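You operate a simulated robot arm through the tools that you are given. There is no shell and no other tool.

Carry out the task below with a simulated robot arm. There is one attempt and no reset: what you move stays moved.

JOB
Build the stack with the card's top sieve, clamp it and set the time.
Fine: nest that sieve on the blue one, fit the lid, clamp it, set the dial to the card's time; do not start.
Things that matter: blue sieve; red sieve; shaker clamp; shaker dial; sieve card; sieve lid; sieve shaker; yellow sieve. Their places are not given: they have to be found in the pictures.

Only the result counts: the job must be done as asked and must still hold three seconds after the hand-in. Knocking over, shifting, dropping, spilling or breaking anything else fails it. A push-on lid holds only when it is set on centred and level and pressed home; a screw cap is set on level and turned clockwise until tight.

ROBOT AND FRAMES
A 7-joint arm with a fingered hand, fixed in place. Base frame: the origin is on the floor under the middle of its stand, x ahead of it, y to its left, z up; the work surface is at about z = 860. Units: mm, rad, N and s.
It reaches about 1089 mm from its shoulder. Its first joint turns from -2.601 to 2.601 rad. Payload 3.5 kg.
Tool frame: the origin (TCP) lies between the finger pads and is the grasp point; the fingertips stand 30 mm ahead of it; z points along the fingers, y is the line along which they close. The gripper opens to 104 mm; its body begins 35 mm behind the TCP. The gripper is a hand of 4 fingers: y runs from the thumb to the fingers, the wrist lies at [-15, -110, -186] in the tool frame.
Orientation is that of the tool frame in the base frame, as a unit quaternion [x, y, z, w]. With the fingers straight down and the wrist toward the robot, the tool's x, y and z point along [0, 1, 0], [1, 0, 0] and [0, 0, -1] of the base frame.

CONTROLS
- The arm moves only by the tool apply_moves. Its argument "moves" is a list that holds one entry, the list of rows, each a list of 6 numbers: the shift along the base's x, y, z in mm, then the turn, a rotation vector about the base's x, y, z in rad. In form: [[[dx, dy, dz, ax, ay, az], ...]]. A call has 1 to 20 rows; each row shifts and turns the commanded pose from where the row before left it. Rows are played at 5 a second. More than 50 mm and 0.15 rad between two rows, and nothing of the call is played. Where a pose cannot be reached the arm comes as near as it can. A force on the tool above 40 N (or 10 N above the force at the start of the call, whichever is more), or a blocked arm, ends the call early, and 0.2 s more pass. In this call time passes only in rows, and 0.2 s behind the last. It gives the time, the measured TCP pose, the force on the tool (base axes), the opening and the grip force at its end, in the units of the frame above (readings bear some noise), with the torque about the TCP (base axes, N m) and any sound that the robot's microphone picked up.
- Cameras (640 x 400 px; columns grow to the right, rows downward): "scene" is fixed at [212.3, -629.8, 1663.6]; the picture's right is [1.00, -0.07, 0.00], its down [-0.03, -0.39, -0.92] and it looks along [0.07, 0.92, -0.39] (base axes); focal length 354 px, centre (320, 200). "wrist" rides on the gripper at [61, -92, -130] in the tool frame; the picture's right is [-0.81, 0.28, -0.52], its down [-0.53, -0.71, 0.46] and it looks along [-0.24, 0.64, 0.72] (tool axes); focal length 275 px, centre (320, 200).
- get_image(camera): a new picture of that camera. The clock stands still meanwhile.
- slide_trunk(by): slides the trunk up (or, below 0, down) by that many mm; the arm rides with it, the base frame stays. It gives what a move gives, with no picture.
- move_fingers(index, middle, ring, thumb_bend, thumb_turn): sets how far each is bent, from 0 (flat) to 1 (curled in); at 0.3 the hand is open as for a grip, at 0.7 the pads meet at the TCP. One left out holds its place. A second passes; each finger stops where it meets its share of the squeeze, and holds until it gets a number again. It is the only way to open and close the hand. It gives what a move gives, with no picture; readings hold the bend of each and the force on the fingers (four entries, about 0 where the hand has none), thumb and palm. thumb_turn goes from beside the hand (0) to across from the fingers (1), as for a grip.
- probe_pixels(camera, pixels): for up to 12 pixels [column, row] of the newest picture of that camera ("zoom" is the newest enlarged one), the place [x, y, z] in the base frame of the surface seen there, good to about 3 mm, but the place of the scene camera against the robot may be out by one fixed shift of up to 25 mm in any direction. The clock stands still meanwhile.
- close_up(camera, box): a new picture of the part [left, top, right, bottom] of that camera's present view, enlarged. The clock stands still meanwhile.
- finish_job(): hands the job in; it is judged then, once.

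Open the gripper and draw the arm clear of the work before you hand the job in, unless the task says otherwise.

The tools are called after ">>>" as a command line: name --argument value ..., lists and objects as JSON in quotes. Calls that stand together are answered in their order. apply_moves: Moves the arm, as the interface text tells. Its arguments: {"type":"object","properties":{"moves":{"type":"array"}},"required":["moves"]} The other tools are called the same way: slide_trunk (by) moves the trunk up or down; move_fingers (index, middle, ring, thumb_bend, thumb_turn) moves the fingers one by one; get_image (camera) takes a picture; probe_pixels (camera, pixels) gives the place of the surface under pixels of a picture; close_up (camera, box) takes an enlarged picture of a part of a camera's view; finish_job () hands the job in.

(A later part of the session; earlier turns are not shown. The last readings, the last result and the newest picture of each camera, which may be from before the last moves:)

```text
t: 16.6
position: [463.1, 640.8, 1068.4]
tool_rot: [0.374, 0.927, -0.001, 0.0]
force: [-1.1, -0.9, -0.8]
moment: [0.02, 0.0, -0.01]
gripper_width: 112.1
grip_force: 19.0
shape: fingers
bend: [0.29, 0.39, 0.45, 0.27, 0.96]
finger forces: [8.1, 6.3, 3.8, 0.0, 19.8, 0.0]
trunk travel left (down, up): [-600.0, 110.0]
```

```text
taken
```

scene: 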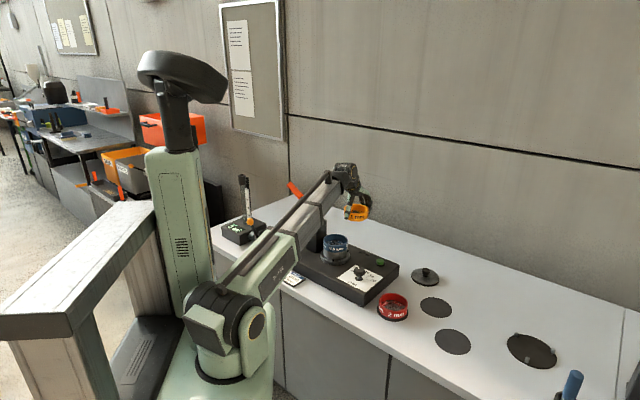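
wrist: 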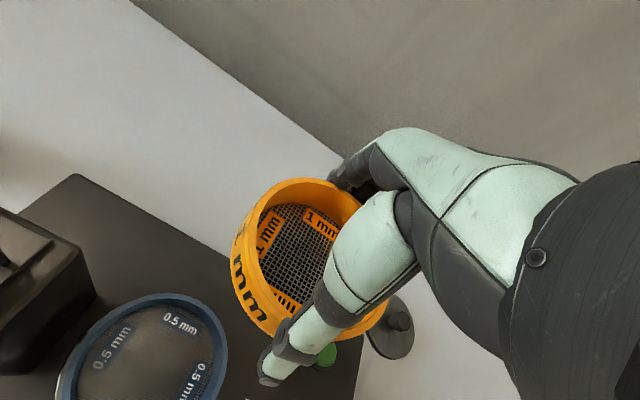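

The carry is going well; the blue rim shows at (150,340) in the wrist view. I move a bit closer while watching the clamp bar clearance in the scene view.

>>> apply_moves --moves '[[[-17, -4.5, 0, 0, 0, 0], [-17, -4.5, 0, 0, 0, 0], [-16, -4.5, 0, 0, 0, 0]]]'

>>> get_image --camera "wrist"

>>> close_up --camera "scene" --box '[270, 150, 400, 270]'

```text
t: 17.4
position: [413.4, 628.5, 1067.6]
tool_rot: [0.374, 0.927, 0.0, -0.001]
force: [0.6, -0.2, -1.4]
moment: [0.02, 0.0, -0.02]
gripper_width: 111.9
grip_force: 18.6
shape: fingers
bend: [0.29, 0.39, 0.45, 0.27, 0.96]
finger forces: [8.0, 6.3, 3.7, 0.1, 19.7, 0.0]
trunk travel left (down, up): [-600.0, 110.0]
```

```text
taken
```

wrist: 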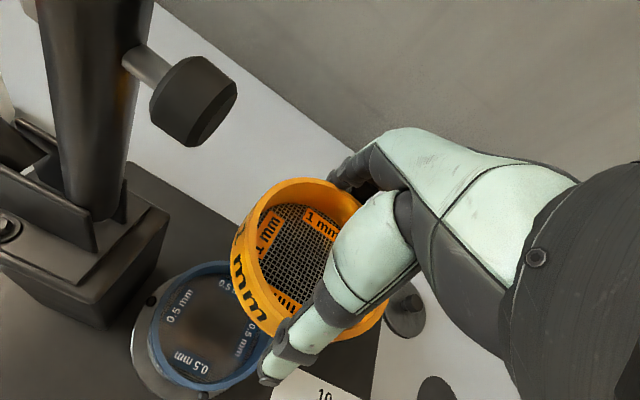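

```text
3.33 times, centred on (335, 210) of scene
```

zoom: 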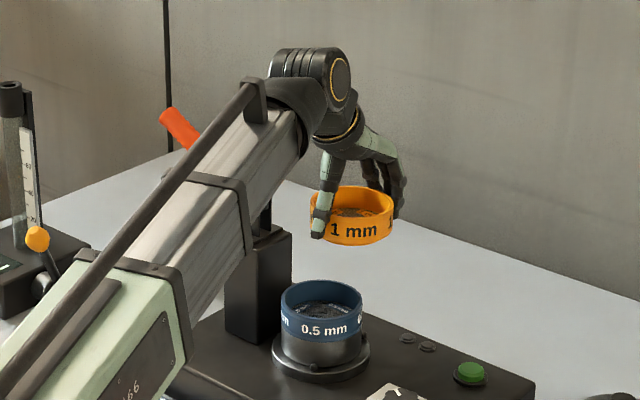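

The clamp pad is at wrist (195,100), near the hand's path. I probe the pad, rod, visible blue rim arc and the yellow rim to plan the final approach.

>>> probe_pixels --camera "wrist" --pixels '[[195, 75], [165, 110], [200, 140], [234, 95], [190, 62], [150, 65], [140, 40], [90, 80], [95, 200], [60, 215], [130, 250], [40, 160]]'

>>> close_up --camera "wrist" --box '[120, 240, 290, 400]'

```text
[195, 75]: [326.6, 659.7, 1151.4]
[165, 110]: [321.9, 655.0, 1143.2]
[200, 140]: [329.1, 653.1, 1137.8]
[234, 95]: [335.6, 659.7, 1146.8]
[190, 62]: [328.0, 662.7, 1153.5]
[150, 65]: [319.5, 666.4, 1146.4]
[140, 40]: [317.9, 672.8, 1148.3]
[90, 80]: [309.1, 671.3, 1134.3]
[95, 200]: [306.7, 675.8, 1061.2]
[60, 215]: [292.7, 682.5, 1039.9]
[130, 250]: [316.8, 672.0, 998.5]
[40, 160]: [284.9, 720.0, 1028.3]
```

```text
2.50 times, centred on (205, 320) of wrist
```

zoom: 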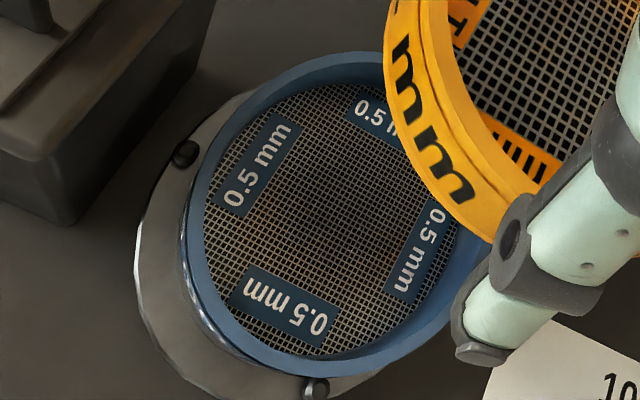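

The blue rim arc is well visible in this enlargement. I probe rim points of the blue sieve from here for a second centre estimate.

>>> probe_pixels --camera "zoom" --pixels '[[340, 60], [290, 75], [245, 107], [212, 155], [195, 205], [194, 250], [203, 300], [230, 340], [270, 362], [320, 370], [380, 356], [432, 320]]'

>>> probe_pixels --camera "zoom" --pixels '[[360, 57], [315, 66], [265, 90], [228, 128], [202, 180], [193, 228], [198, 275], [215, 322], [250, 352], [295, 368], [350, 366], [410, 340]]'

>>> close_up --camera "wrist" --box '[220, 165, 400, 350]'

```text
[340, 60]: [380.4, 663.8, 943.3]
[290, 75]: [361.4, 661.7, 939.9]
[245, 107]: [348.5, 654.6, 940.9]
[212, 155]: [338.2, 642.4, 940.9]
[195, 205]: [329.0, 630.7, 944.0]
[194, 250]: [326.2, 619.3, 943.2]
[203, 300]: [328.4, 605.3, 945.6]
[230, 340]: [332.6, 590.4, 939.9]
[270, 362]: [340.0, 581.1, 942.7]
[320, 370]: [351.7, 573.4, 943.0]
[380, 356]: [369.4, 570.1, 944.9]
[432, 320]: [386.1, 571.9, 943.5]
```

```text
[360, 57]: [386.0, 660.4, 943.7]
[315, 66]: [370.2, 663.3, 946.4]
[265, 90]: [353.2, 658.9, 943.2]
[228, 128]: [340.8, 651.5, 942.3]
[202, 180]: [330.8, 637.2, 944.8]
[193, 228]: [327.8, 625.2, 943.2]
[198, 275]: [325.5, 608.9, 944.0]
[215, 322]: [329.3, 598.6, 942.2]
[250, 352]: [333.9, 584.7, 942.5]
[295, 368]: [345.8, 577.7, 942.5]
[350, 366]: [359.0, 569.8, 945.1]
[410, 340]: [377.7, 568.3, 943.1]
```

```text
2.16 times, centred on (310, 258) of wrist
```

zoom: 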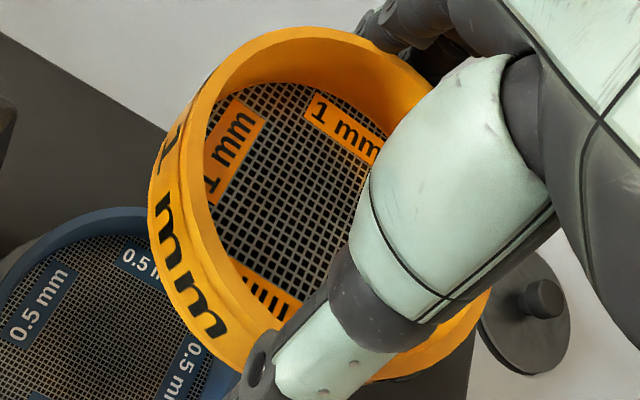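

Blue centre averages to about (374.5, 615.7). I probe the held yellow rim again at this pose to refine its offset from the tool.

>>> probe_pixels --camera "zoom" --pixels '[[310, 33], [260, 45], [220, 78], [196, 130], [192, 180], [202, 230], [225, 285], [250, 315], [330, 34], [460, 330], [440, 345], [380, 370]]'

>>> probe_pixels --camera "zoom" --pixels '[[290, 35], [235, 63], [205, 105], [192, 155], [196, 205], [212, 258], [238, 300], [485, 300], [478, 312], [420, 355], [400, 364], [350, 40]]'

```text
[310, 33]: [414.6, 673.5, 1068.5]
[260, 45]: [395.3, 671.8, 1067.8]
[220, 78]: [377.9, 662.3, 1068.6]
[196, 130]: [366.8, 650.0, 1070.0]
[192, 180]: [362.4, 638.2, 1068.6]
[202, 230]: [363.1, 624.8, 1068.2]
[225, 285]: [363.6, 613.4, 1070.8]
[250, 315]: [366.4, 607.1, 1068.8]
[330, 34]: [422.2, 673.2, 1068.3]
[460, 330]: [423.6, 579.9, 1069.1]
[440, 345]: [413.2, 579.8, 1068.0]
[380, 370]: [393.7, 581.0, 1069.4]
```

```text
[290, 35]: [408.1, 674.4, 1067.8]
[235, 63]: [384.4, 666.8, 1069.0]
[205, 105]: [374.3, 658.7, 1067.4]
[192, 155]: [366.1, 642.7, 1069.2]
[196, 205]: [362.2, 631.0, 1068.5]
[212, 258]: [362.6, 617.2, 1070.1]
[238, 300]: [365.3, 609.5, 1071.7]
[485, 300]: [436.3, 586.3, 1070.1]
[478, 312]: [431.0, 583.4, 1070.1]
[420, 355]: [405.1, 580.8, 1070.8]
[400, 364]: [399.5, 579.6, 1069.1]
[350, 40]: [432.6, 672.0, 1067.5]
```

Yellow rim centre is about (410.1, 627.0), with the near side about 1.5 mm high; the required shift to the blue centre is (-35.6, -11.3). I make that shift with a tiny levelling turn and look again.

>>> apply_moves --moves '[[[-12, -3.8, 0, 0.005, 0, 0], [-12, -3.8, 0, 0.005, 0, 0], [-11.6, -3.7, 0, 0.005, 0, 0], [0, 0, 0, 0, 0, 0]]]'

>>> get_image --camera "wrist"

>>> close_up --camera "scene" --box '[270, 150, 400, 270]'

```text
t: 18.4
position: [377.2, 617.8, 1068.8]
tool_rot: [0.374, 0.928, 0.006, -0.003]
force: [1.3, -0.1, -1.4]
moment: [-0.05, 0.0, 0.03]
gripper_width: 112.1
grip_force: 18.7
shape: fingers
bend: [0.29, 0.39, 0.45, 0.27, 0.96]
finger forces: [8.1, 6.2, 3.8, 0.0, 19.7, 0.0]
trunk travel left (down, up): [-600.0, 110.0]
```

```text
taken
```

wrist: 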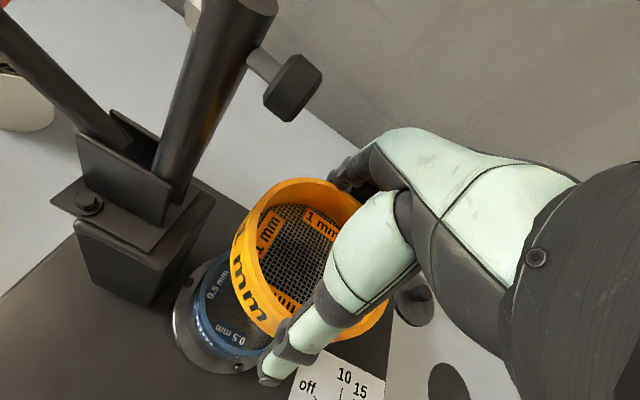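

```text
3.33 times, centred on (335, 210) of scene
```

zoom: 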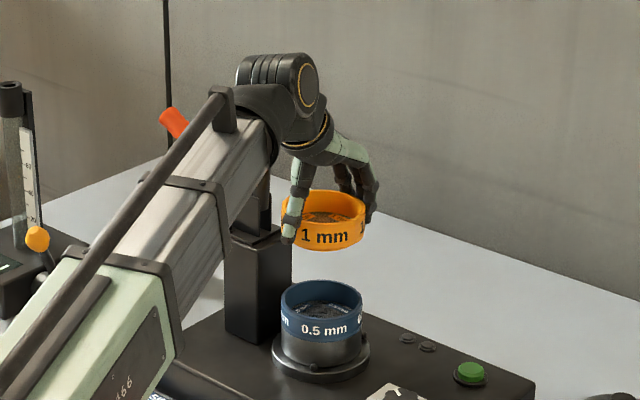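

Yellow sits right above blue in both views (scene zoom x≈323 vs 321). I lower 65 mm, stopping about 20 mm above the blue rim.

>>> apply_moves --moves '[[[0, 0, -15, 0, 0, 0], [0, 0, -20, 0, 0, 0], [0, 0, -15, 0, 0, 0], [0, 0, -15, 0, 0, 0], [0, 0, 0, 0, 0, 0]]]'

>>> get_image --camera "wrist"

>>> close_up --camera "scene" --box '[300, 190, 380, 270]'

>>> close_up --camera "wrist" --box '[200, 165, 400, 350]'

```text
t: 19.6
position: [378.4, 618.4, 1001.6]
tool_rot: [0.373, 0.928, 0.006, -0.003]
force: [-0.1, 0.0, -1.3]
moment: [0.01, 0.04, -0.01]
gripper_width: 111.8
grip_force: 19.3
shape: fingers
bend: [0.29, 0.39, 0.45, 0.27, 0.96]
finger forces: [8.1, 6.3, 3.8, 0.1, 19.7, 0.1]
trunk travel left (down, up): [-600.0, 110.0]
```

```text
taken
```

wrist: 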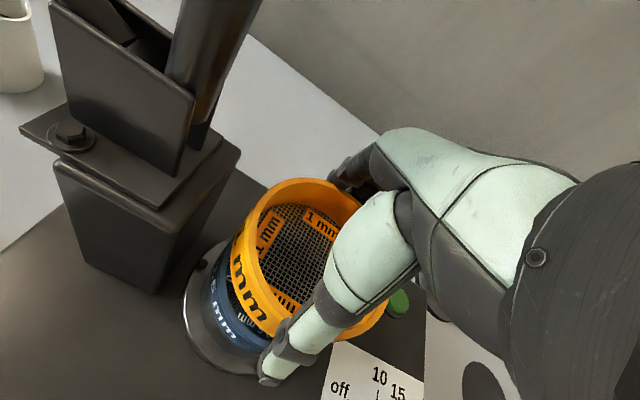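

```text
5.00 times, centred on (340, 230) of scene
```

zoom: 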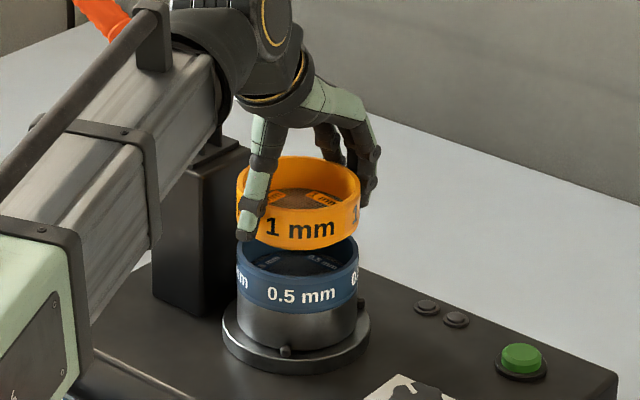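

```text
2.16 times, centred on (300, 258) of wrist
```

zoom: 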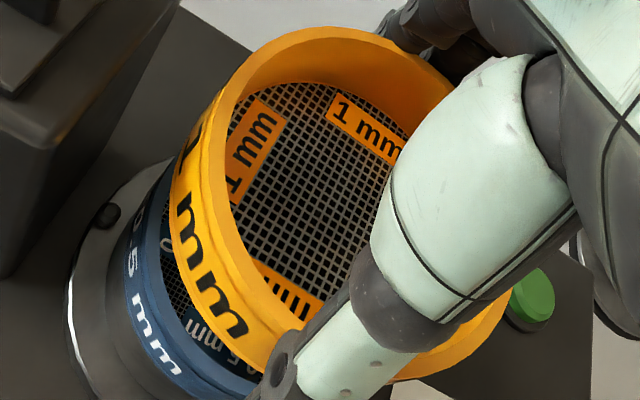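

The scene shows matching left/right edges (236–361 yellow, 236–359 blue). I probe the yellow rim and the visible blue wall here for a last centring check.

>>> probe_pixels --camera "zoom" --pixels '[[331, 33], [281, 46], [241, 80], [217, 130], [213, 180], [223, 230], [246, 285], [271, 315], [481, 330], [461, 345], [415, 366], [503, 302]]'

>>> probe_pixels --camera "zoom" --pixels '[[155, 190], [135, 240], [130, 290], [150, 340], [190, 375], [150, 260], [165, 320], [200, 365], [230, 380], [175, 180], [180, 230], [210, 310]]'

```text
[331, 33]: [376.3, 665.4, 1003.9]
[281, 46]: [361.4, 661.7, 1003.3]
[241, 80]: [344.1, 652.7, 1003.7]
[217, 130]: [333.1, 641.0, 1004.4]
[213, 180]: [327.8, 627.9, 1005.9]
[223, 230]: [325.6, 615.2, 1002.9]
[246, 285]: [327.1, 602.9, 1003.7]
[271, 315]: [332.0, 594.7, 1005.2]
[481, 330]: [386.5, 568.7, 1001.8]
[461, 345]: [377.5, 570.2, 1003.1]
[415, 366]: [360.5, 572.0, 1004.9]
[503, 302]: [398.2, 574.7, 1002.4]
```

```text
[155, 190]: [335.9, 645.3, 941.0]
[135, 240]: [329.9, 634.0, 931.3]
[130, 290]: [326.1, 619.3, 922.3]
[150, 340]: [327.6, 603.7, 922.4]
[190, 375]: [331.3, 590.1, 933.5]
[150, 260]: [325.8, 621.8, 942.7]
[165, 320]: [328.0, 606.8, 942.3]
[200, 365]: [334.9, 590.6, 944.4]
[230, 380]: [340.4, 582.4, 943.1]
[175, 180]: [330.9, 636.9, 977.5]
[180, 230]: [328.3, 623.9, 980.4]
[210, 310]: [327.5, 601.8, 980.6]
```

The yellow centre is at about (374.5, 616.8), 1 mm off in y, with its bottom about 20 mm above the blue rim. I nudge 1 mm and lower slowly toward contact.

>>> apply_moves --moves '[[[0, -1, -4, 0, 0, 0], [0, 0, -4, 0, 0, 0], [0, 0, -4, 0, 0, 0], [0, 0, -3, 0, 0, 0], [0, 0, -2, 0, 0, 0], [0, 0, 0, 0, 0, 0]]]'

>>> close_up --camera "scene" --box '[310, 210, 370, 270]'

>>> close_up --camera "wrist" --box '[160, 165, 360, 400]'

```text
t: 21.0
position: [379.4, 617.5, 985.6]
tool_rot: [0.374, 0.928, 0.007, -0.003]
force: [-0.3, -0.3, -1.1]
moment: [-0.01, -0.02, 0.0]
gripper_width: 112.1
grip_force: 18.3
shape: fingers
bend: [0.29, 0.39, 0.45, 0.27, 0.96]
finger forces: [8.2, 6.3, 3.9, 0.0, 19.6, 0.1]
trunk travel left (down, up): [-600.0, 110.0]
```

```text
6.67 times, centred on (340, 240) of scene
```

zoom: 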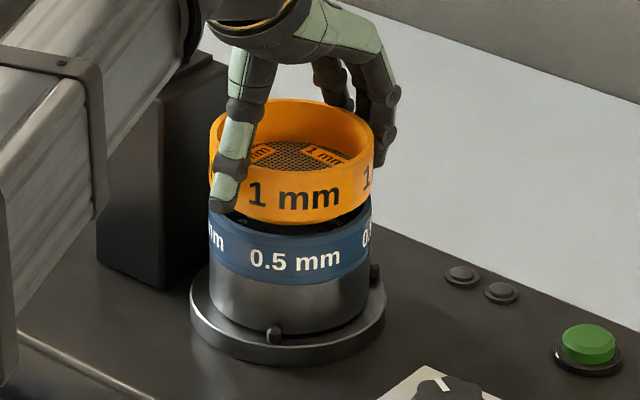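

```text
1.70 times, centred on (260, 282) of wrist
```

zoom: 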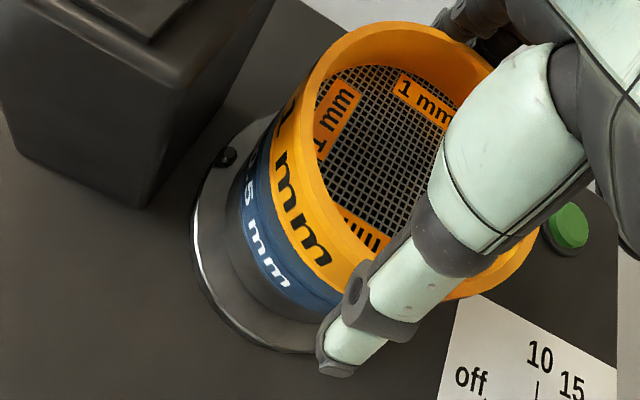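

No contact yet; the two rings are closely aligned with a small gap. I continue downward in small steps watching the force.

>>> apply_moves --moves '[[[0, 0, -2, 0, 0, 0], [0, 0, -1.5, 0, 0, 0], [0, 0, -1.5, 0, 0, 0]]]'

>>> apply_moves --moves '[[[0, 0, -1.5, 0, 0, 0], [0, 0, -1.5, 0, 0, 0], [0, 0, 0, 0, 0, 0]]]'

>>> close_up --camera "scene" --box '[310, 210, 370, 270]'

```text
t: 21.8
position: [378.5, 617.1, 981.1]
tool_rot: [0.374, 0.927, 0.006, -0.003]
force: [-0.2, 0.2, -0.8]
moment: [0.01, 0.02, 0.02]
gripper_width: 112.3
grip_force: 19.1
shape: fingers
bend: [0.29, 0.39, 0.45, 0.27, 0.96]
finger forces: [8.1, 6.3, 3.8, 0.0, 19.5, 0.0]
trunk travel left (down, up): [-600.0, 110.0]
```

```text
t: 22.6
position: [378.1, 617.3, 976.9]
tool_rot: [0.374, 0.927, 0.007, -0.003]
force: [0.1, -0.5, -1.2]
moment: [0.02, 0.03, 0.03]
gripper_width: 112.2
grip_force: 18.9
shape: fingers
bend: [0.29, 0.39, 0.45, 0.27, 0.96]
finger forces: [8.1, 6.3, 3.7, 0.0, 19.4, 0.0]
trunk travel left (down, up): [-600.0, 110.0]
```

```text
6.67 times, centred on (340, 240) of scene
```

zoom: 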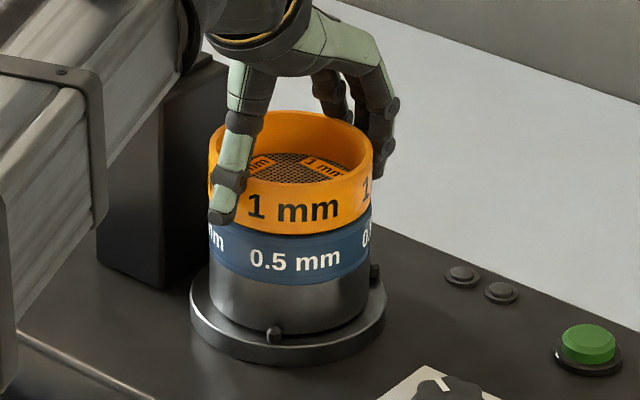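

Force is unchanged and the gap has almost closed at TCP z≈977, so the foot is entering the blue ring. I continue down by 1 mm steps until contact force appears.

>>> apply_moves --moves '[[[0, 0, -1, 0, 0, 0], [0, 0, -1, 0, 0, 0], [0, 0, -1, 0, 0, 0], [0, 0, 0, 0, 0, 0]]]'

>>> close_up --camera "scene" --box '[310, 210, 370, 270]'

```text
t: 23.6
position: [378.0, 617.4, 975.0]
tool_rot: [0.374, 0.927, 0.007, -0.003]
force: [0.5, 0.2, -0.2]
moment: [0.05, -0.02, 0.02]
gripper_width: 112.1
grip_force: 19.2
shape: fingers
bend: [0.29, 0.39, 0.45, 0.27, 0.96]
finger forces: [8.3, 6.3, 3.8, 0.0, 19.8, 0.1]
trunk travel left (down, up): [-600.0, 110.0]
```

```text
6.67 times, centred on (340, 240) of scene
```

zoom: 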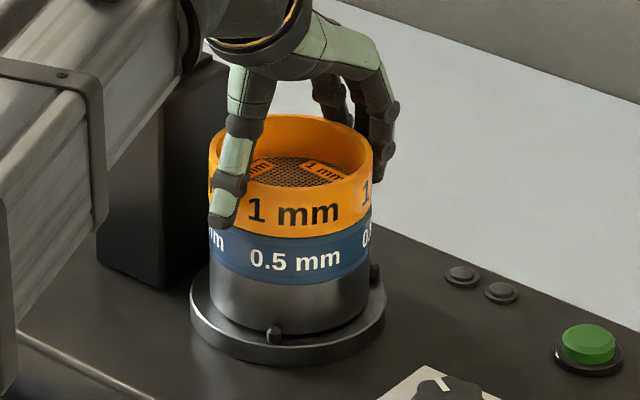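

The z force has risen slightly (−1.2 to −0.2 N), suggesting first contact. I press on gently by another couple of millimetres.

>>> apply_moves --moves '[[[0, 0, -1, 0, 0, 0], [0, 0, 0, 0, 0, 0]]]'

>>> apply_moves --moves '[[[0, 0, -1, 0, 0, 0], [0, 0, 0, 0, 0, 0]]]'

>>> apply_moves --moves '[[[0, 0, -1, 0, 0, 0], [0, 0, 0, 0, 0, 0]]]'

>>> close_up --camera "wrist" --box '[160, 165, 360, 400]'

```text
t: 24.2
position: [377.9, 617.6, 975.1]
tool_rot: [0.374, 0.927, 0.007, -0.003]
force: [-0.1, 0.1, 5.0]
moment: [0.17, -0.23, 0.0]
gripper_width: 112.1
grip_force: 20.3
shape: fingers
bend: [0.29, 0.39, 0.45, 0.27, 0.96]
finger forces: [9.2, 6.6, 4.0, 0.1, 19.9, 0.0]
trunk travel left (down, up): [-600.0, 110.0]
```

```text
t: 24.8
position: [377.7, 615.5, 975.4]
tool_rot: [0.374, 0.927, 0.007, -0.003]
force: [-0.3, 0.9, 10.2]
moment: [0.29, -0.44, 0.02]
gripper_width: 112.5
grip_force: 21.0
shape: fingers
bend: [0.29, 0.39, 0.45, 0.27, 0.96]
finger forces: [10.4, 7.1, 4.2, 0.0, 20.0, 0.0]
trunk travel left (down, up): [-600.0, 110.0]
```

```text
t: 25.4
position: [378.1, 616.2, 974.2]
tool_rot: [0.374, 0.927, 0.008, -0.002]
force: [1.1, 1.8, 18.5]
moment: [0.36, -0.52, 0.03]
gripper_width: 112.5
grip_force: 21.2
shape: fingers
bend: [0.28, 0.39, 0.45, 0.27, 0.96]
finger forces: [11.1, 7.2, 4.3, 0.1, 20.4, 0.1]
trunk travel left (down, up): [-600.0, 110.0]
```

```text
1.70 times, centred on (260, 282) of wrist
```

zoom: 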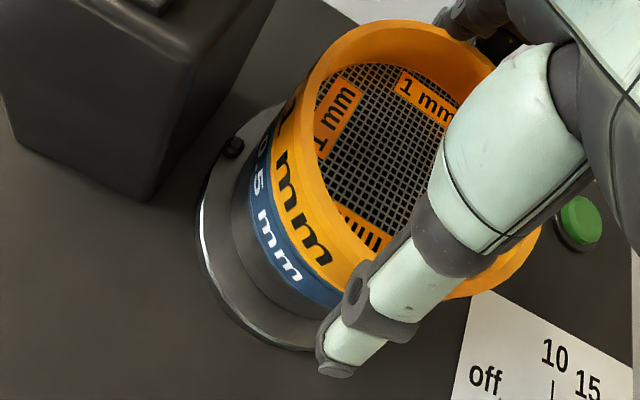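

Contact is firm (18 N) and the yellow ring sits flush on the blue. I relax the downward push and open the fingers, thumb and fingers together.

>>> apply_moves --moves '[[[0, 0, 2.5, 0, 0, 0], [0, 0, 0, 0, 0, 0]]]'

>>> move_fingers --index 0.2 --middle 0.2 --ring 0.2 --thumb_bend 0.18

>>> close_up --camera "scene" --box '[310, 210, 370, 270]'

>>> close_up --camera "wrist" --box '[160, 165, 360, 400]'

```text
t: 26.0
position: [377.9, 616.7, 974.8]
tool_rot: [0.374, 0.928, 0.007, -0.003]
force: [0.7, 0.7, 5.8]
moment: [0.23, -0.28, 0.06]
gripper_width: 111.9
grip_force: 18.8
shape: fingers
bend: [0.29, 0.39, 0.45, 0.27, 0.96]
finger forces: [9.1, 6.5, 4.0, 0.0, 18.7, 0.0]
trunk travel left (down, up): [-600.0, 110.0]
```

```text
t: 27.0
position: [378.5, 616.8, 975.7]
tool_rot: [0.374, 0.928, 0.007, -0.003]
force: [0.0, 0.0, 0.1]
moment: [0.02, 0.0, -0.01]
gripper_width: 127.7
grip_force: 0.0
shape: fingers
bend: [0.2, 0.2, 0.2, 0.17, 0.97]
finger forces: [0.0, 0.0, 0.0, 0.0, 0.2, 0.0]
trunk travel left (down, up): [-600.0, 110.0]
```

```text
6.67 times, centred on (340, 240) of scene
```

zoom: 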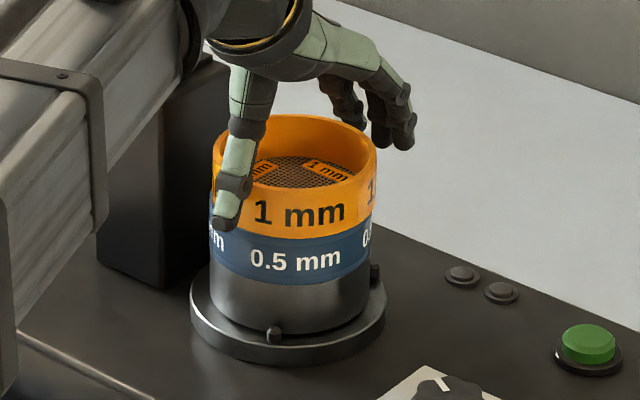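

```text
1.70 times, centred on (260, 282) of wrist
```

zoom: 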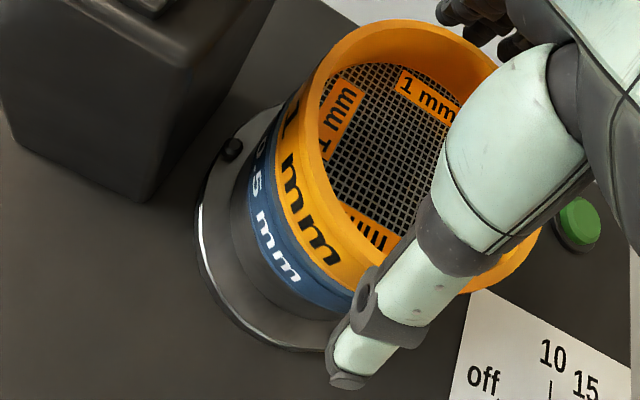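

The hand is open, with the thumb still brushing the wall; the yellow ring seems to have settled by about 1–2 mm. I shift the hand 5 mm back along the closing line to free the thumb, then raise it straight up.

>>> apply_moves --moves '[[[-3.0, -3.1, 0, 0, 0, 0], [-0.7, -0.7, 2, 0, 0, 0], [0, 0, 15, 0, 0, 0], [0, 0, 20, 0, 0, 0], [0, 0, 25, 0, 0, 0], [0, 0, 25, 0, 0, 0]]]'

>>> get_image --camera "wrist"

>>> close_up --camera "scene" --box '[310, 210, 370, 270]'

```text
t: 28.4
position: [373.3, 613.6, 1062.3]
tool_rot: [0.373, 0.928, 0.006, -0.003]
force: [0.3, -0.3, 0.1]
moment: [0.02, -0.01, 0.01]
gripper_width: 127.3
grip_force: 0.1
shape: fingers
bend: [0.2, 0.2, 0.2, 0.18, 0.97]
finger forces: [0.0, 0.0, 0.1, 0.0, 0.0, 0.0]
trunk travel left (down, up): [-600.0, 110.0]
```

```text
taken
```

wrist: 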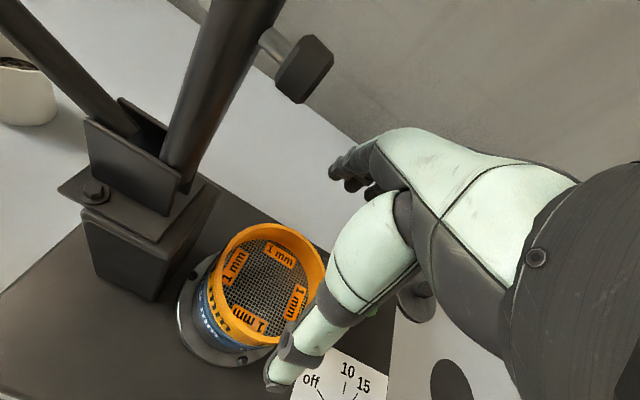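

```text
6.67 times, centred on (340, 240) of scene
```

zoom: 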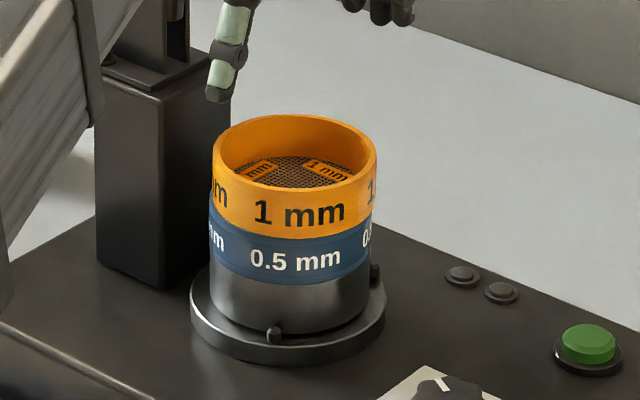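

The hand is clear. I enlarge the stack in the wrist view and probe the yellow rim all around for tilt and centring.

>>> close_up --camera "wrist" --box '[190, 210, 340, 370]'

>>> close_up --camera "scene" --box '[322, 222, 352, 257]'

```text
2.50 times, centred on (265, 290) of wrist
```

zoom: 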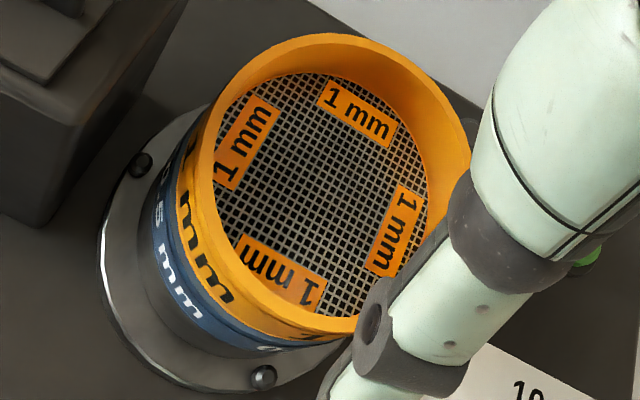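

```text
11.43 times, centred on (337, 240) of scene
```

zoom: 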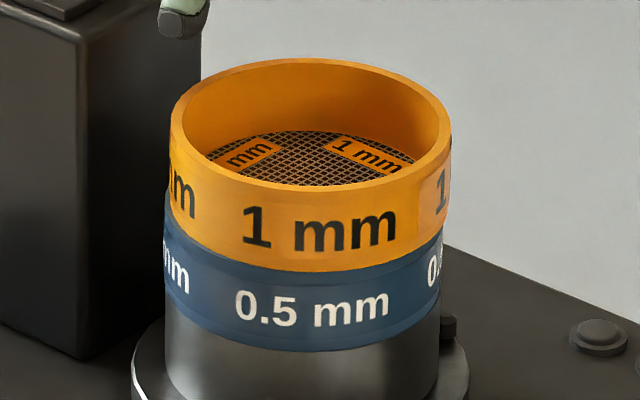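

The yellow ring looks slightly tilted in this enlargement (left rim higher than right). I probe rim heights around it in this zoom.

>>> probe_pixels --camera "zoom" --pixels '[[178, 100], [215, 75], [310, 62], [400, 82], [446, 125], [440, 155], [400, 177], [330, 186], [250, 178], [200, 155], [180, 130], [310, 187]]'

>>> probe_pixels --camera "zoom" --pixels '[[170, 190], [200, 235], [250, 260], [310, 266], [380, 255], [440, 225], [175, 225], [200, 255], [250, 275], [310, 280], [380, 268], [438, 245]]'

>>> close_up --camera "wrist" --box '[190, 210, 340, 370]'

>>> probe_pixels --camera "zoom" --pixels '[[330, 38], [270, 52], [230, 90], [207, 140], [205, 190], [215, 235], [240, 285], [280, 315], [330, 325], [380, 50], [430, 85], [462, 140]]'

```text
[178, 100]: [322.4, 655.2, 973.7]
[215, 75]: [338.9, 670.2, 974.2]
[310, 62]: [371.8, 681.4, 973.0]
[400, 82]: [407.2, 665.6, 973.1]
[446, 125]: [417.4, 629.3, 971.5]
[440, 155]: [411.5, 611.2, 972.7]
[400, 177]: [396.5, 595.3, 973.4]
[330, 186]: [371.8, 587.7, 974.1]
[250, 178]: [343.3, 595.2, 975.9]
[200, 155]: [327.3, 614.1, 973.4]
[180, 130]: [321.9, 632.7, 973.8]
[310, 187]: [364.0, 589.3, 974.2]
```

```text
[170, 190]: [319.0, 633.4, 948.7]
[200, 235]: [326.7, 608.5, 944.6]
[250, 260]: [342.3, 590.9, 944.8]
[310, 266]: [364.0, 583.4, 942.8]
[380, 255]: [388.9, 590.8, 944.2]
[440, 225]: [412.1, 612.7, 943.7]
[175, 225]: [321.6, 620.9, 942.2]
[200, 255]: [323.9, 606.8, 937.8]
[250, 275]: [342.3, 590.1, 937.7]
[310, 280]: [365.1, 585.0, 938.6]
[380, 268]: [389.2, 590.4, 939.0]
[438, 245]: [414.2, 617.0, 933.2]
```

```text
2.50 times, centred on (265, 290) of wrist
```

zoom: 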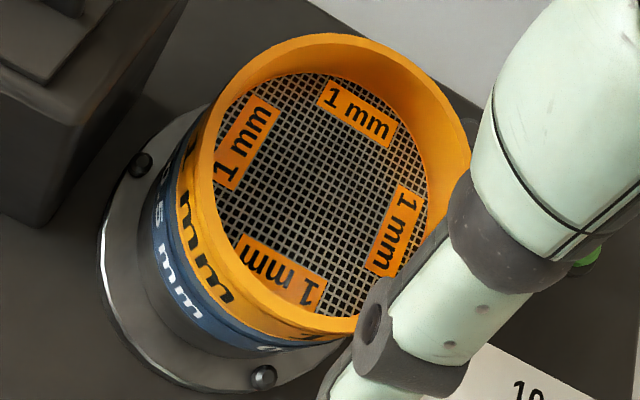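

```text
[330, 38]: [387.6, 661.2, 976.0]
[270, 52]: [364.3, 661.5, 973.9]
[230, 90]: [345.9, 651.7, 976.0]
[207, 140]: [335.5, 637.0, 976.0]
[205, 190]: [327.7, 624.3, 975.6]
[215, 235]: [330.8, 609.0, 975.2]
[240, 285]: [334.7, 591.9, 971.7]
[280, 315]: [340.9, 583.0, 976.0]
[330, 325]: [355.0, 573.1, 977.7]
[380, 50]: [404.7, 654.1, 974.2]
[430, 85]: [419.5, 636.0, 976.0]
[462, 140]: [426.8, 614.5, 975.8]
```

Rim heights are all about 975 mm, so the sieve is seated about 7 mm into the blue one, though possibly offset by 2–3 mm. I look at the seam at higher magnification.

>>> close_up --camera "scene" --box '[324, 236, 352, 254]'

>>> close_up --camera "wrist" --box '[195, 240, 275, 360]'

```text
16.00 times, centred on (338, 245) of scene
```

zoom: 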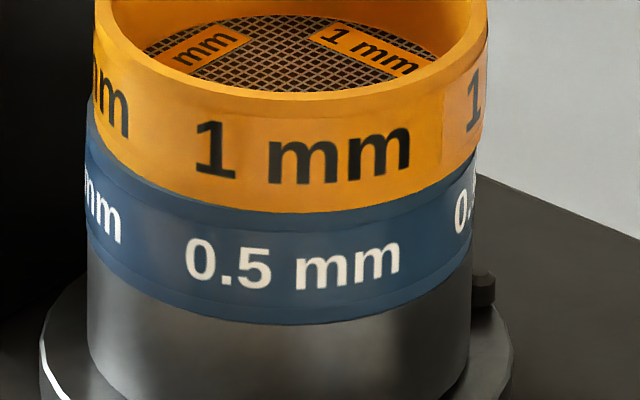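

```text
3.33 times, centred on (235, 300) of wrist
```

zoom: 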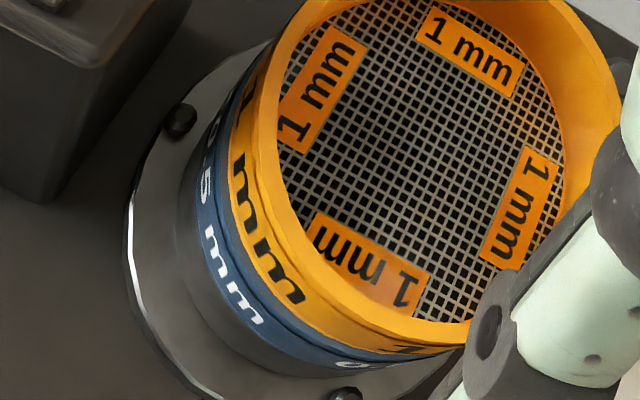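

The seam is flush with only about 2 mm sideways play, which is fine for now. I move the open hand over to the lid at (737,522).

>>> apply_moves --moves '[[[20, -5, 20, -0.005, 0, 0], [34, -8, 15, -0.005, 0, 0], [38, -9, 0, -0.005, 0, 0], [38, -9.5, 0, 0, 0, 0], [38, -9.5, 0, 0, 0, 0], [38, -9.5, -10, 0, 0, 0], [38, -10, -20, 0, 0, 0], [38, -10, -25, 0, 0, 0], [38, -10, -25, 0, 0, 0], [30, -8, -25, 0, 0, 0], [12, -3, -20, 0, 0, 0]]]'

>>> get_image --camera "wrist"

>>> get_image --camera "scene"

```text
t: 30.8
position: [736.3, 523.5, 970.3]
tool_rot: [0.374, 0.927, 0.0, -0.001]
force: [-0.7, -0.1, -0.7]
moment: [-0.02, -0.02, 0.01]
gripper_width: 127.3
grip_force: 0.0
shape: fingers
bend: [0.2, 0.2, 0.2, 0.18, 0.97]
finger forces: [0.0, 0.0, 0.1, 0.0, 0.0, 0.1]
trunk travel left (down, up): [-600.0, 110.0]
```

```text
taken
```

wrist: 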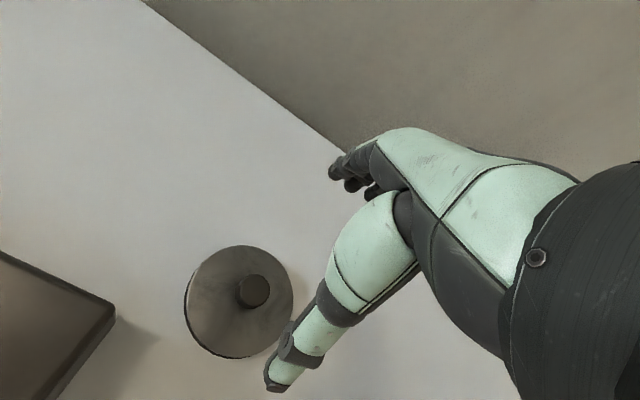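

```text
taken
```

scene: 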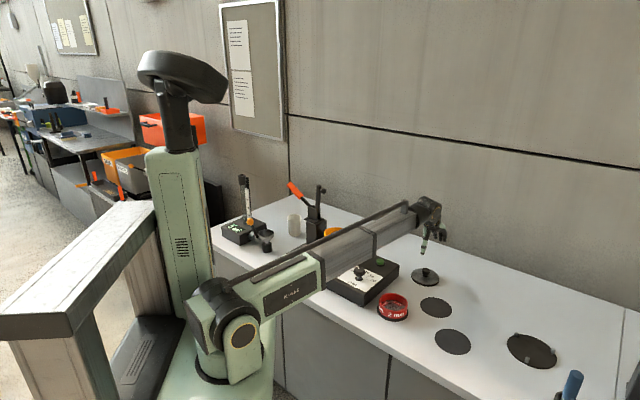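

The lid is in full view at (240,300). I enlarge it and probe the rim and the knob for an accurate centre.

>>> close_up --camera "wrist" --box '[175, 235, 305, 365]'

```text
3.08 times, centred on (240, 300) of wrist
```

zoom: 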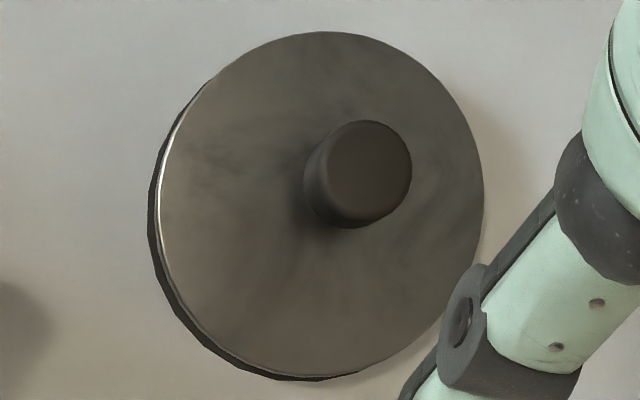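

>>> probe_pixels --camera "zoom" --pixels '[[325, 35], [250, 55], [195, 105], [165, 180], [172, 260], [205, 325], [265, 368], [330, 372], [390, 350], [475, 170], [440, 90], [390, 50]]'

>>> probe_pixels --camera "zoom" --pixels '[[368, 170], [340, 150], [385, 130], [405, 160], [395, 200], [350, 212], [330, 185], [368, 125], [368, 217], [312, 180], [315, 200], [325, 220]]'

```text
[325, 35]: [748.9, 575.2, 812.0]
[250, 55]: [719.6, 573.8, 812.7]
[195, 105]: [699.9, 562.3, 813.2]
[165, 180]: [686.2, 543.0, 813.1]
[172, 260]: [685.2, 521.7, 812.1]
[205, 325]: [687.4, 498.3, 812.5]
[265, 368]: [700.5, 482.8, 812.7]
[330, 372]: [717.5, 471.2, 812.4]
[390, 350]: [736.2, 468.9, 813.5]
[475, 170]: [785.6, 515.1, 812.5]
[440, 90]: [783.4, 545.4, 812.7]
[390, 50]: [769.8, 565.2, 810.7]
```

```text
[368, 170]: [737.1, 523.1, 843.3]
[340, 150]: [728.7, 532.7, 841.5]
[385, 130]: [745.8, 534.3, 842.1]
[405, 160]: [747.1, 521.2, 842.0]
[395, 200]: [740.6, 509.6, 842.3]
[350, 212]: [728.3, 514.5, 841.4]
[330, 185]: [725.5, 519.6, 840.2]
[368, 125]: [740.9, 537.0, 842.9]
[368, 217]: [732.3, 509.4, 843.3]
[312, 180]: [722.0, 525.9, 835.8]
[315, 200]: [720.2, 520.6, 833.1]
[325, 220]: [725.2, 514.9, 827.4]
```

The lid centre is (737, 522.5) with the knob (radius ≈15) at z 827–843. I lower the open hand over the knob, offset a little sideways so index and middle can both meet it opposite the thumb.

>>> apply_moves --moves '[[[-1.5, 1.4, -30, 0, 0, 0], [-1.4, 1.3, -30, 0, 0, 0], [0, 0, -30, 0, 0, 0], [0, 0, -20, 0, 0, 0], [0, 0, -11, 0, 0, 0], [0, 0, 0, 0, 0, 0]]]'

>>> get_image --camera "wrist"

>>> close_up --camera "scene" --box '[385, 210, 465, 300]'

```text
t: 32.2
position: [733.2, 524.2, 850.8]
tool_rot: [0.374, 0.927, 0.0, 0.0]
force: [-0.2, 0.6, -0.8]
moment: [-0.01, -0.01, 0.02]
gripper_width: 127.3
grip_force: 0.0
shape: fingers
bend: [0.2, 0.2, 0.2, 0.18, 0.97]
finger forces: [0.1, 0.0, 0.0, 0.0, 0.0, 0.0]
trunk travel left (down, up): [-600.0, 110.0]
```

```text
taken
```

wrist: 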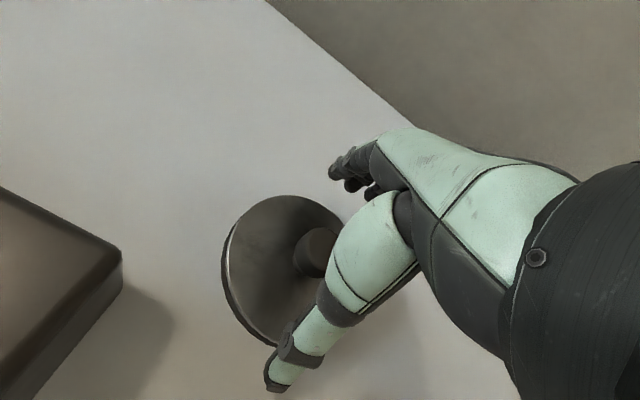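

```text
4.44 times, centred on (425, 255) of scene
```

zoom: 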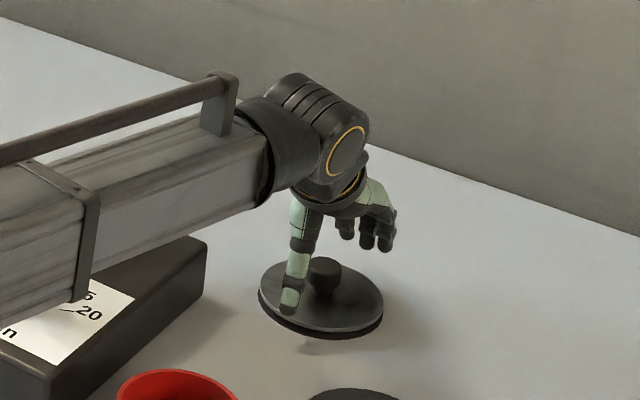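

The knob appears at (315,250) in the wrist view, close to the TCP's projected place (332,244). I close partly: index, middle and thumb to 0.5, ring kept back.

>>> move_fingers --index 0.5 --middle 0.5 --ring 0.4 --thumb_bend 0.5

>>> get_image --camera "wrist"

>>> close_up --camera "scene" --box '[405, 230, 455, 290]'

```text
t: 33.2
position: [734.1, 524.4, 851.1]
tool_rot: [0.373, 0.928, -0.001, 0.0]
force: [-0.2, 0.9, 0.2]
moment: [0.01, 0.02, -0.03]
gripper_width: 52.9
grip_force: 0.1
shape: fingers
bend: [0.5, 0.5, 0.4, 0.5, 0.97]
finger forces: [0.0, 0.0, 0.0, 0.0, 0.1, 0.0]
trunk travel left (down, up): [-600.0, 110.0]
```

```text
taken
```

wrist: 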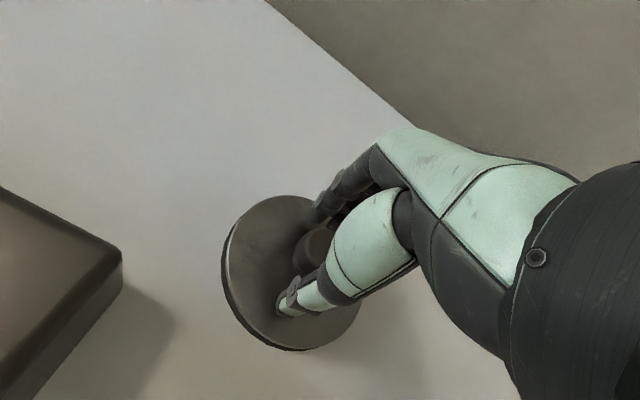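

```text
6.67 times, centred on (430, 260) of scene
```

zoom: 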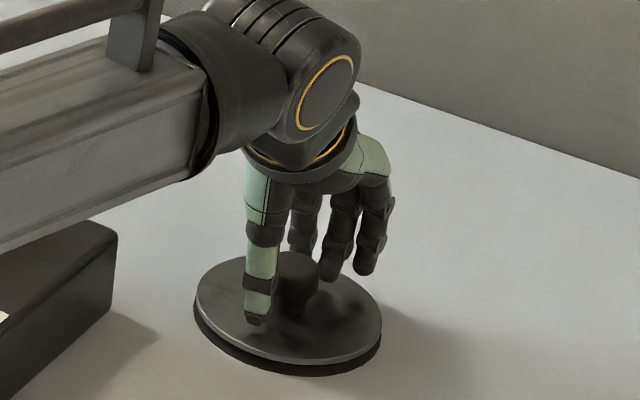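

Fingers are now around the knob without touching the plate. I close index, middle and thumb onto the knob.

>>> move_fingers --index 0.68 --middle 0.68 --ring 0.5 --thumb_bend 0.68

>>> get_image --camera "wrist"

>>> close_up --camera "scene" --box '[405, 230, 455, 290]'

```text
t: 34.2
position: [734.5, 523.9, 850.6]
tool_rot: [0.373, 0.928, 0.0, 0.0]
force: [-0.3, -0.9, 0.7]
moment: [0.0, 0.01, -0.01]
gripper_width: 21.1
grip_force: 6.3
shape: fingers
bend: [0.63, 0.65, 0.5, 0.62, 0.97]
finger forces: [2.9, 3.1, 0.0, 0.0, 5.8, 0.0]
trunk travel left (down, up): [-600.0, 110.0]
```

```text
taken
```

wrist: 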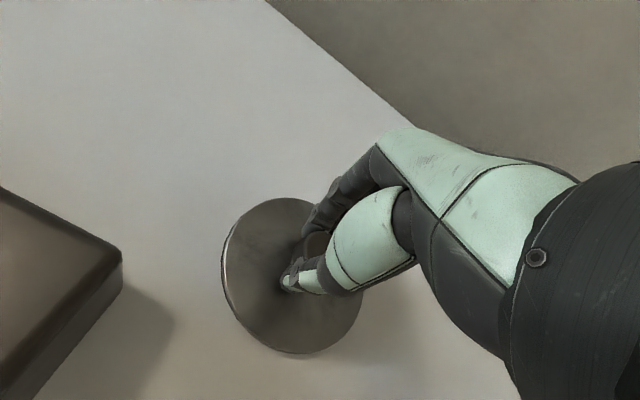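

```text
6.67 times, centred on (430, 260) of scene
```

zoom: 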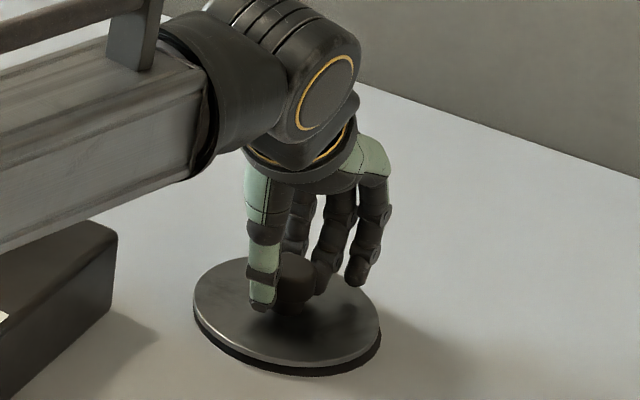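

A balanced three-point hold (2.9, 3.1 and 5.8 N). I firm up the squeeze before lifting.

>>> move_fingers --index 0.78 --middle 0.78 --thumb_bend 0.78

>>> apply_moves --moves '[[[0, 0, 3, 0, 0, 0], [0, 0, 5, 0, 0, 0], [0, 0, 8, 0, 0, 0], [0, 0, 10, 0, 0, 0], [0, 0, 10, 0, 0, 0], [0, 0, 0, 0, 0, 0]]]'

>>> get_image --camera "wrist"

>>> close_up --camera "scene" --box '[405, 225, 455, 285]'

```text
t: 35.2
position: [733.8, 523.9, 850.6]
tool_rot: [0.374, 0.927, 0.0, 0.001]
force: [0.8, -0.3, 1.9]
moment: [-0.03, 0.05, -0.01]
gripper_width: 18.3
grip_force: 15.0
shape: fingers
bend: [0.71, 0.67, 0.5, 0.62, 0.95]
finger forces: [7.6, 8.9, 0.0, 0.0, 14.7, 0.1]
trunk travel left (down, up): [-600.0, 110.0]
```

```text
t: 36.6
position: [733.1, 525.3, 887.4]
tool_rot: [0.374, 0.927, -0.001, 0.0]
force: [-0.7, -0.3, -1.3]
moment: [0.01, 0.0, 0.02]
gripper_width: 18.6
grip_force: 15.3
shape: fingers
bend: [0.72, 0.67, 0.5, 0.62, 0.94]
finger forces: [7.6, 8.4, 0.0, 0.1, 15.2, 0.0]
trunk travel left (down, up): [-600.0, 110.0]
```

```text
taken
```

wrist: 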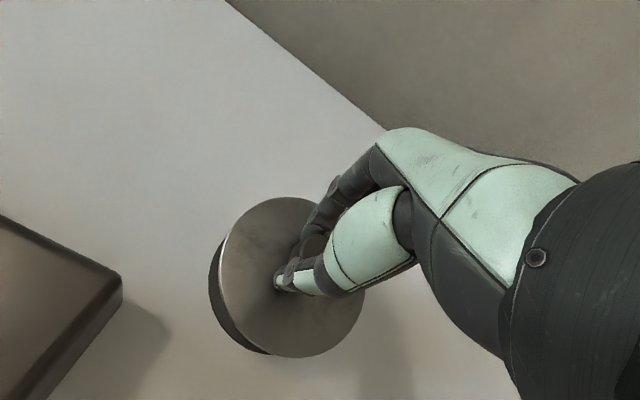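

```text
6.67 times, centred on (430, 255) of scene
```

zoom: 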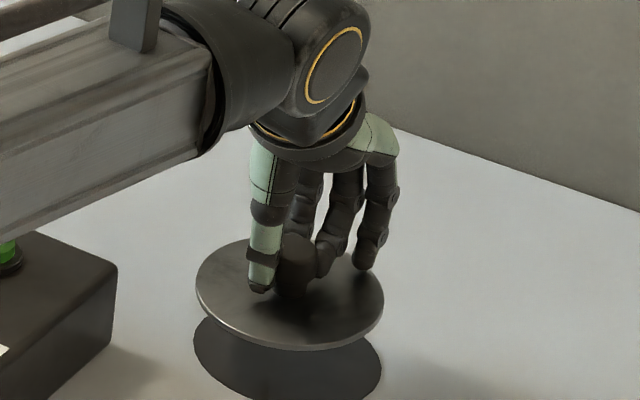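

The lid is lifted and a dark disc mark stays on the table. I measure its tilt and centre in the wrist view.

>>> close_up --camera "wrist" --box '[205, 185, 375, 365]'

```text
2.22 times, centred on (290, 275) of wrist
```

zoom: 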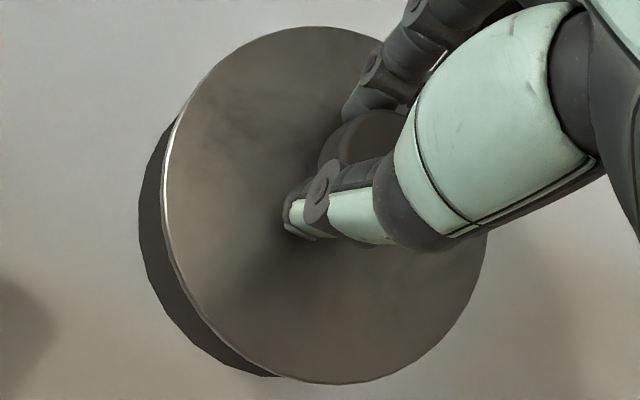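

>>> probe_pixels --camera "zoom" --pixels '[[320, 32], [260, 45], [210, 85], [178, 145], [170, 200], [182, 260], [210, 310], [255, 355], [310, 376], [370, 376], [430, 345], [475, 285]]'

>>> probe_pixels --camera "zoom" --pixels '[[290, 34], [233, 62], [190, 115], [172, 175], [175, 230], [195, 285], [230, 335], [285, 370], [340, 380], [400, 365], [455, 320], [482, 250]]'

>>> probe_pixels --camera "zoom" --pixels '[[250, 100], [220, 200], [250, 300], [330, 330], [420, 300], [300, 70], [350, 45], [200, 160], [260, 250], [400, 330], [370, 300], [300, 290]]'

```text
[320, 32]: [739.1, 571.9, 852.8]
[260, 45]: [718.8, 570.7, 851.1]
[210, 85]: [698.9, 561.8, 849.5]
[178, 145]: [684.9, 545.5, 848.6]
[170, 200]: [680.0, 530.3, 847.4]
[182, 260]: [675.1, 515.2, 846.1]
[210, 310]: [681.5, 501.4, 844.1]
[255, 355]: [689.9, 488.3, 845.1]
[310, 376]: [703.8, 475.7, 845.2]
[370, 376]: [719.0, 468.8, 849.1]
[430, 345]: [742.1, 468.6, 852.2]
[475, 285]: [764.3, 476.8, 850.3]
```

```text
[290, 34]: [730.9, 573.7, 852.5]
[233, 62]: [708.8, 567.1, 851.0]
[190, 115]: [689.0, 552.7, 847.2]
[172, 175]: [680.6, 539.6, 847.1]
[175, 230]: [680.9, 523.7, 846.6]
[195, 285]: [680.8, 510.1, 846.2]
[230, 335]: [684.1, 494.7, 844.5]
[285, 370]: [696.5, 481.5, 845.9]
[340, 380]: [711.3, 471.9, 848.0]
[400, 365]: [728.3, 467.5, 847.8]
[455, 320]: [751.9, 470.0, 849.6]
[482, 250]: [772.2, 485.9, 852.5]
```

```text
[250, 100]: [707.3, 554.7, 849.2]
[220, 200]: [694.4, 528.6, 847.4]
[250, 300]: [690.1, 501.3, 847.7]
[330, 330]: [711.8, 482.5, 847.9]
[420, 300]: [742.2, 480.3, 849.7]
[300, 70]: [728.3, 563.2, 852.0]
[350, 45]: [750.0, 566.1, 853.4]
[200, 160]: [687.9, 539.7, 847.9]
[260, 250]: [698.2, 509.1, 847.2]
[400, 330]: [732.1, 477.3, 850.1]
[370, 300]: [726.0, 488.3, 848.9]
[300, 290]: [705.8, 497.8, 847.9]
```

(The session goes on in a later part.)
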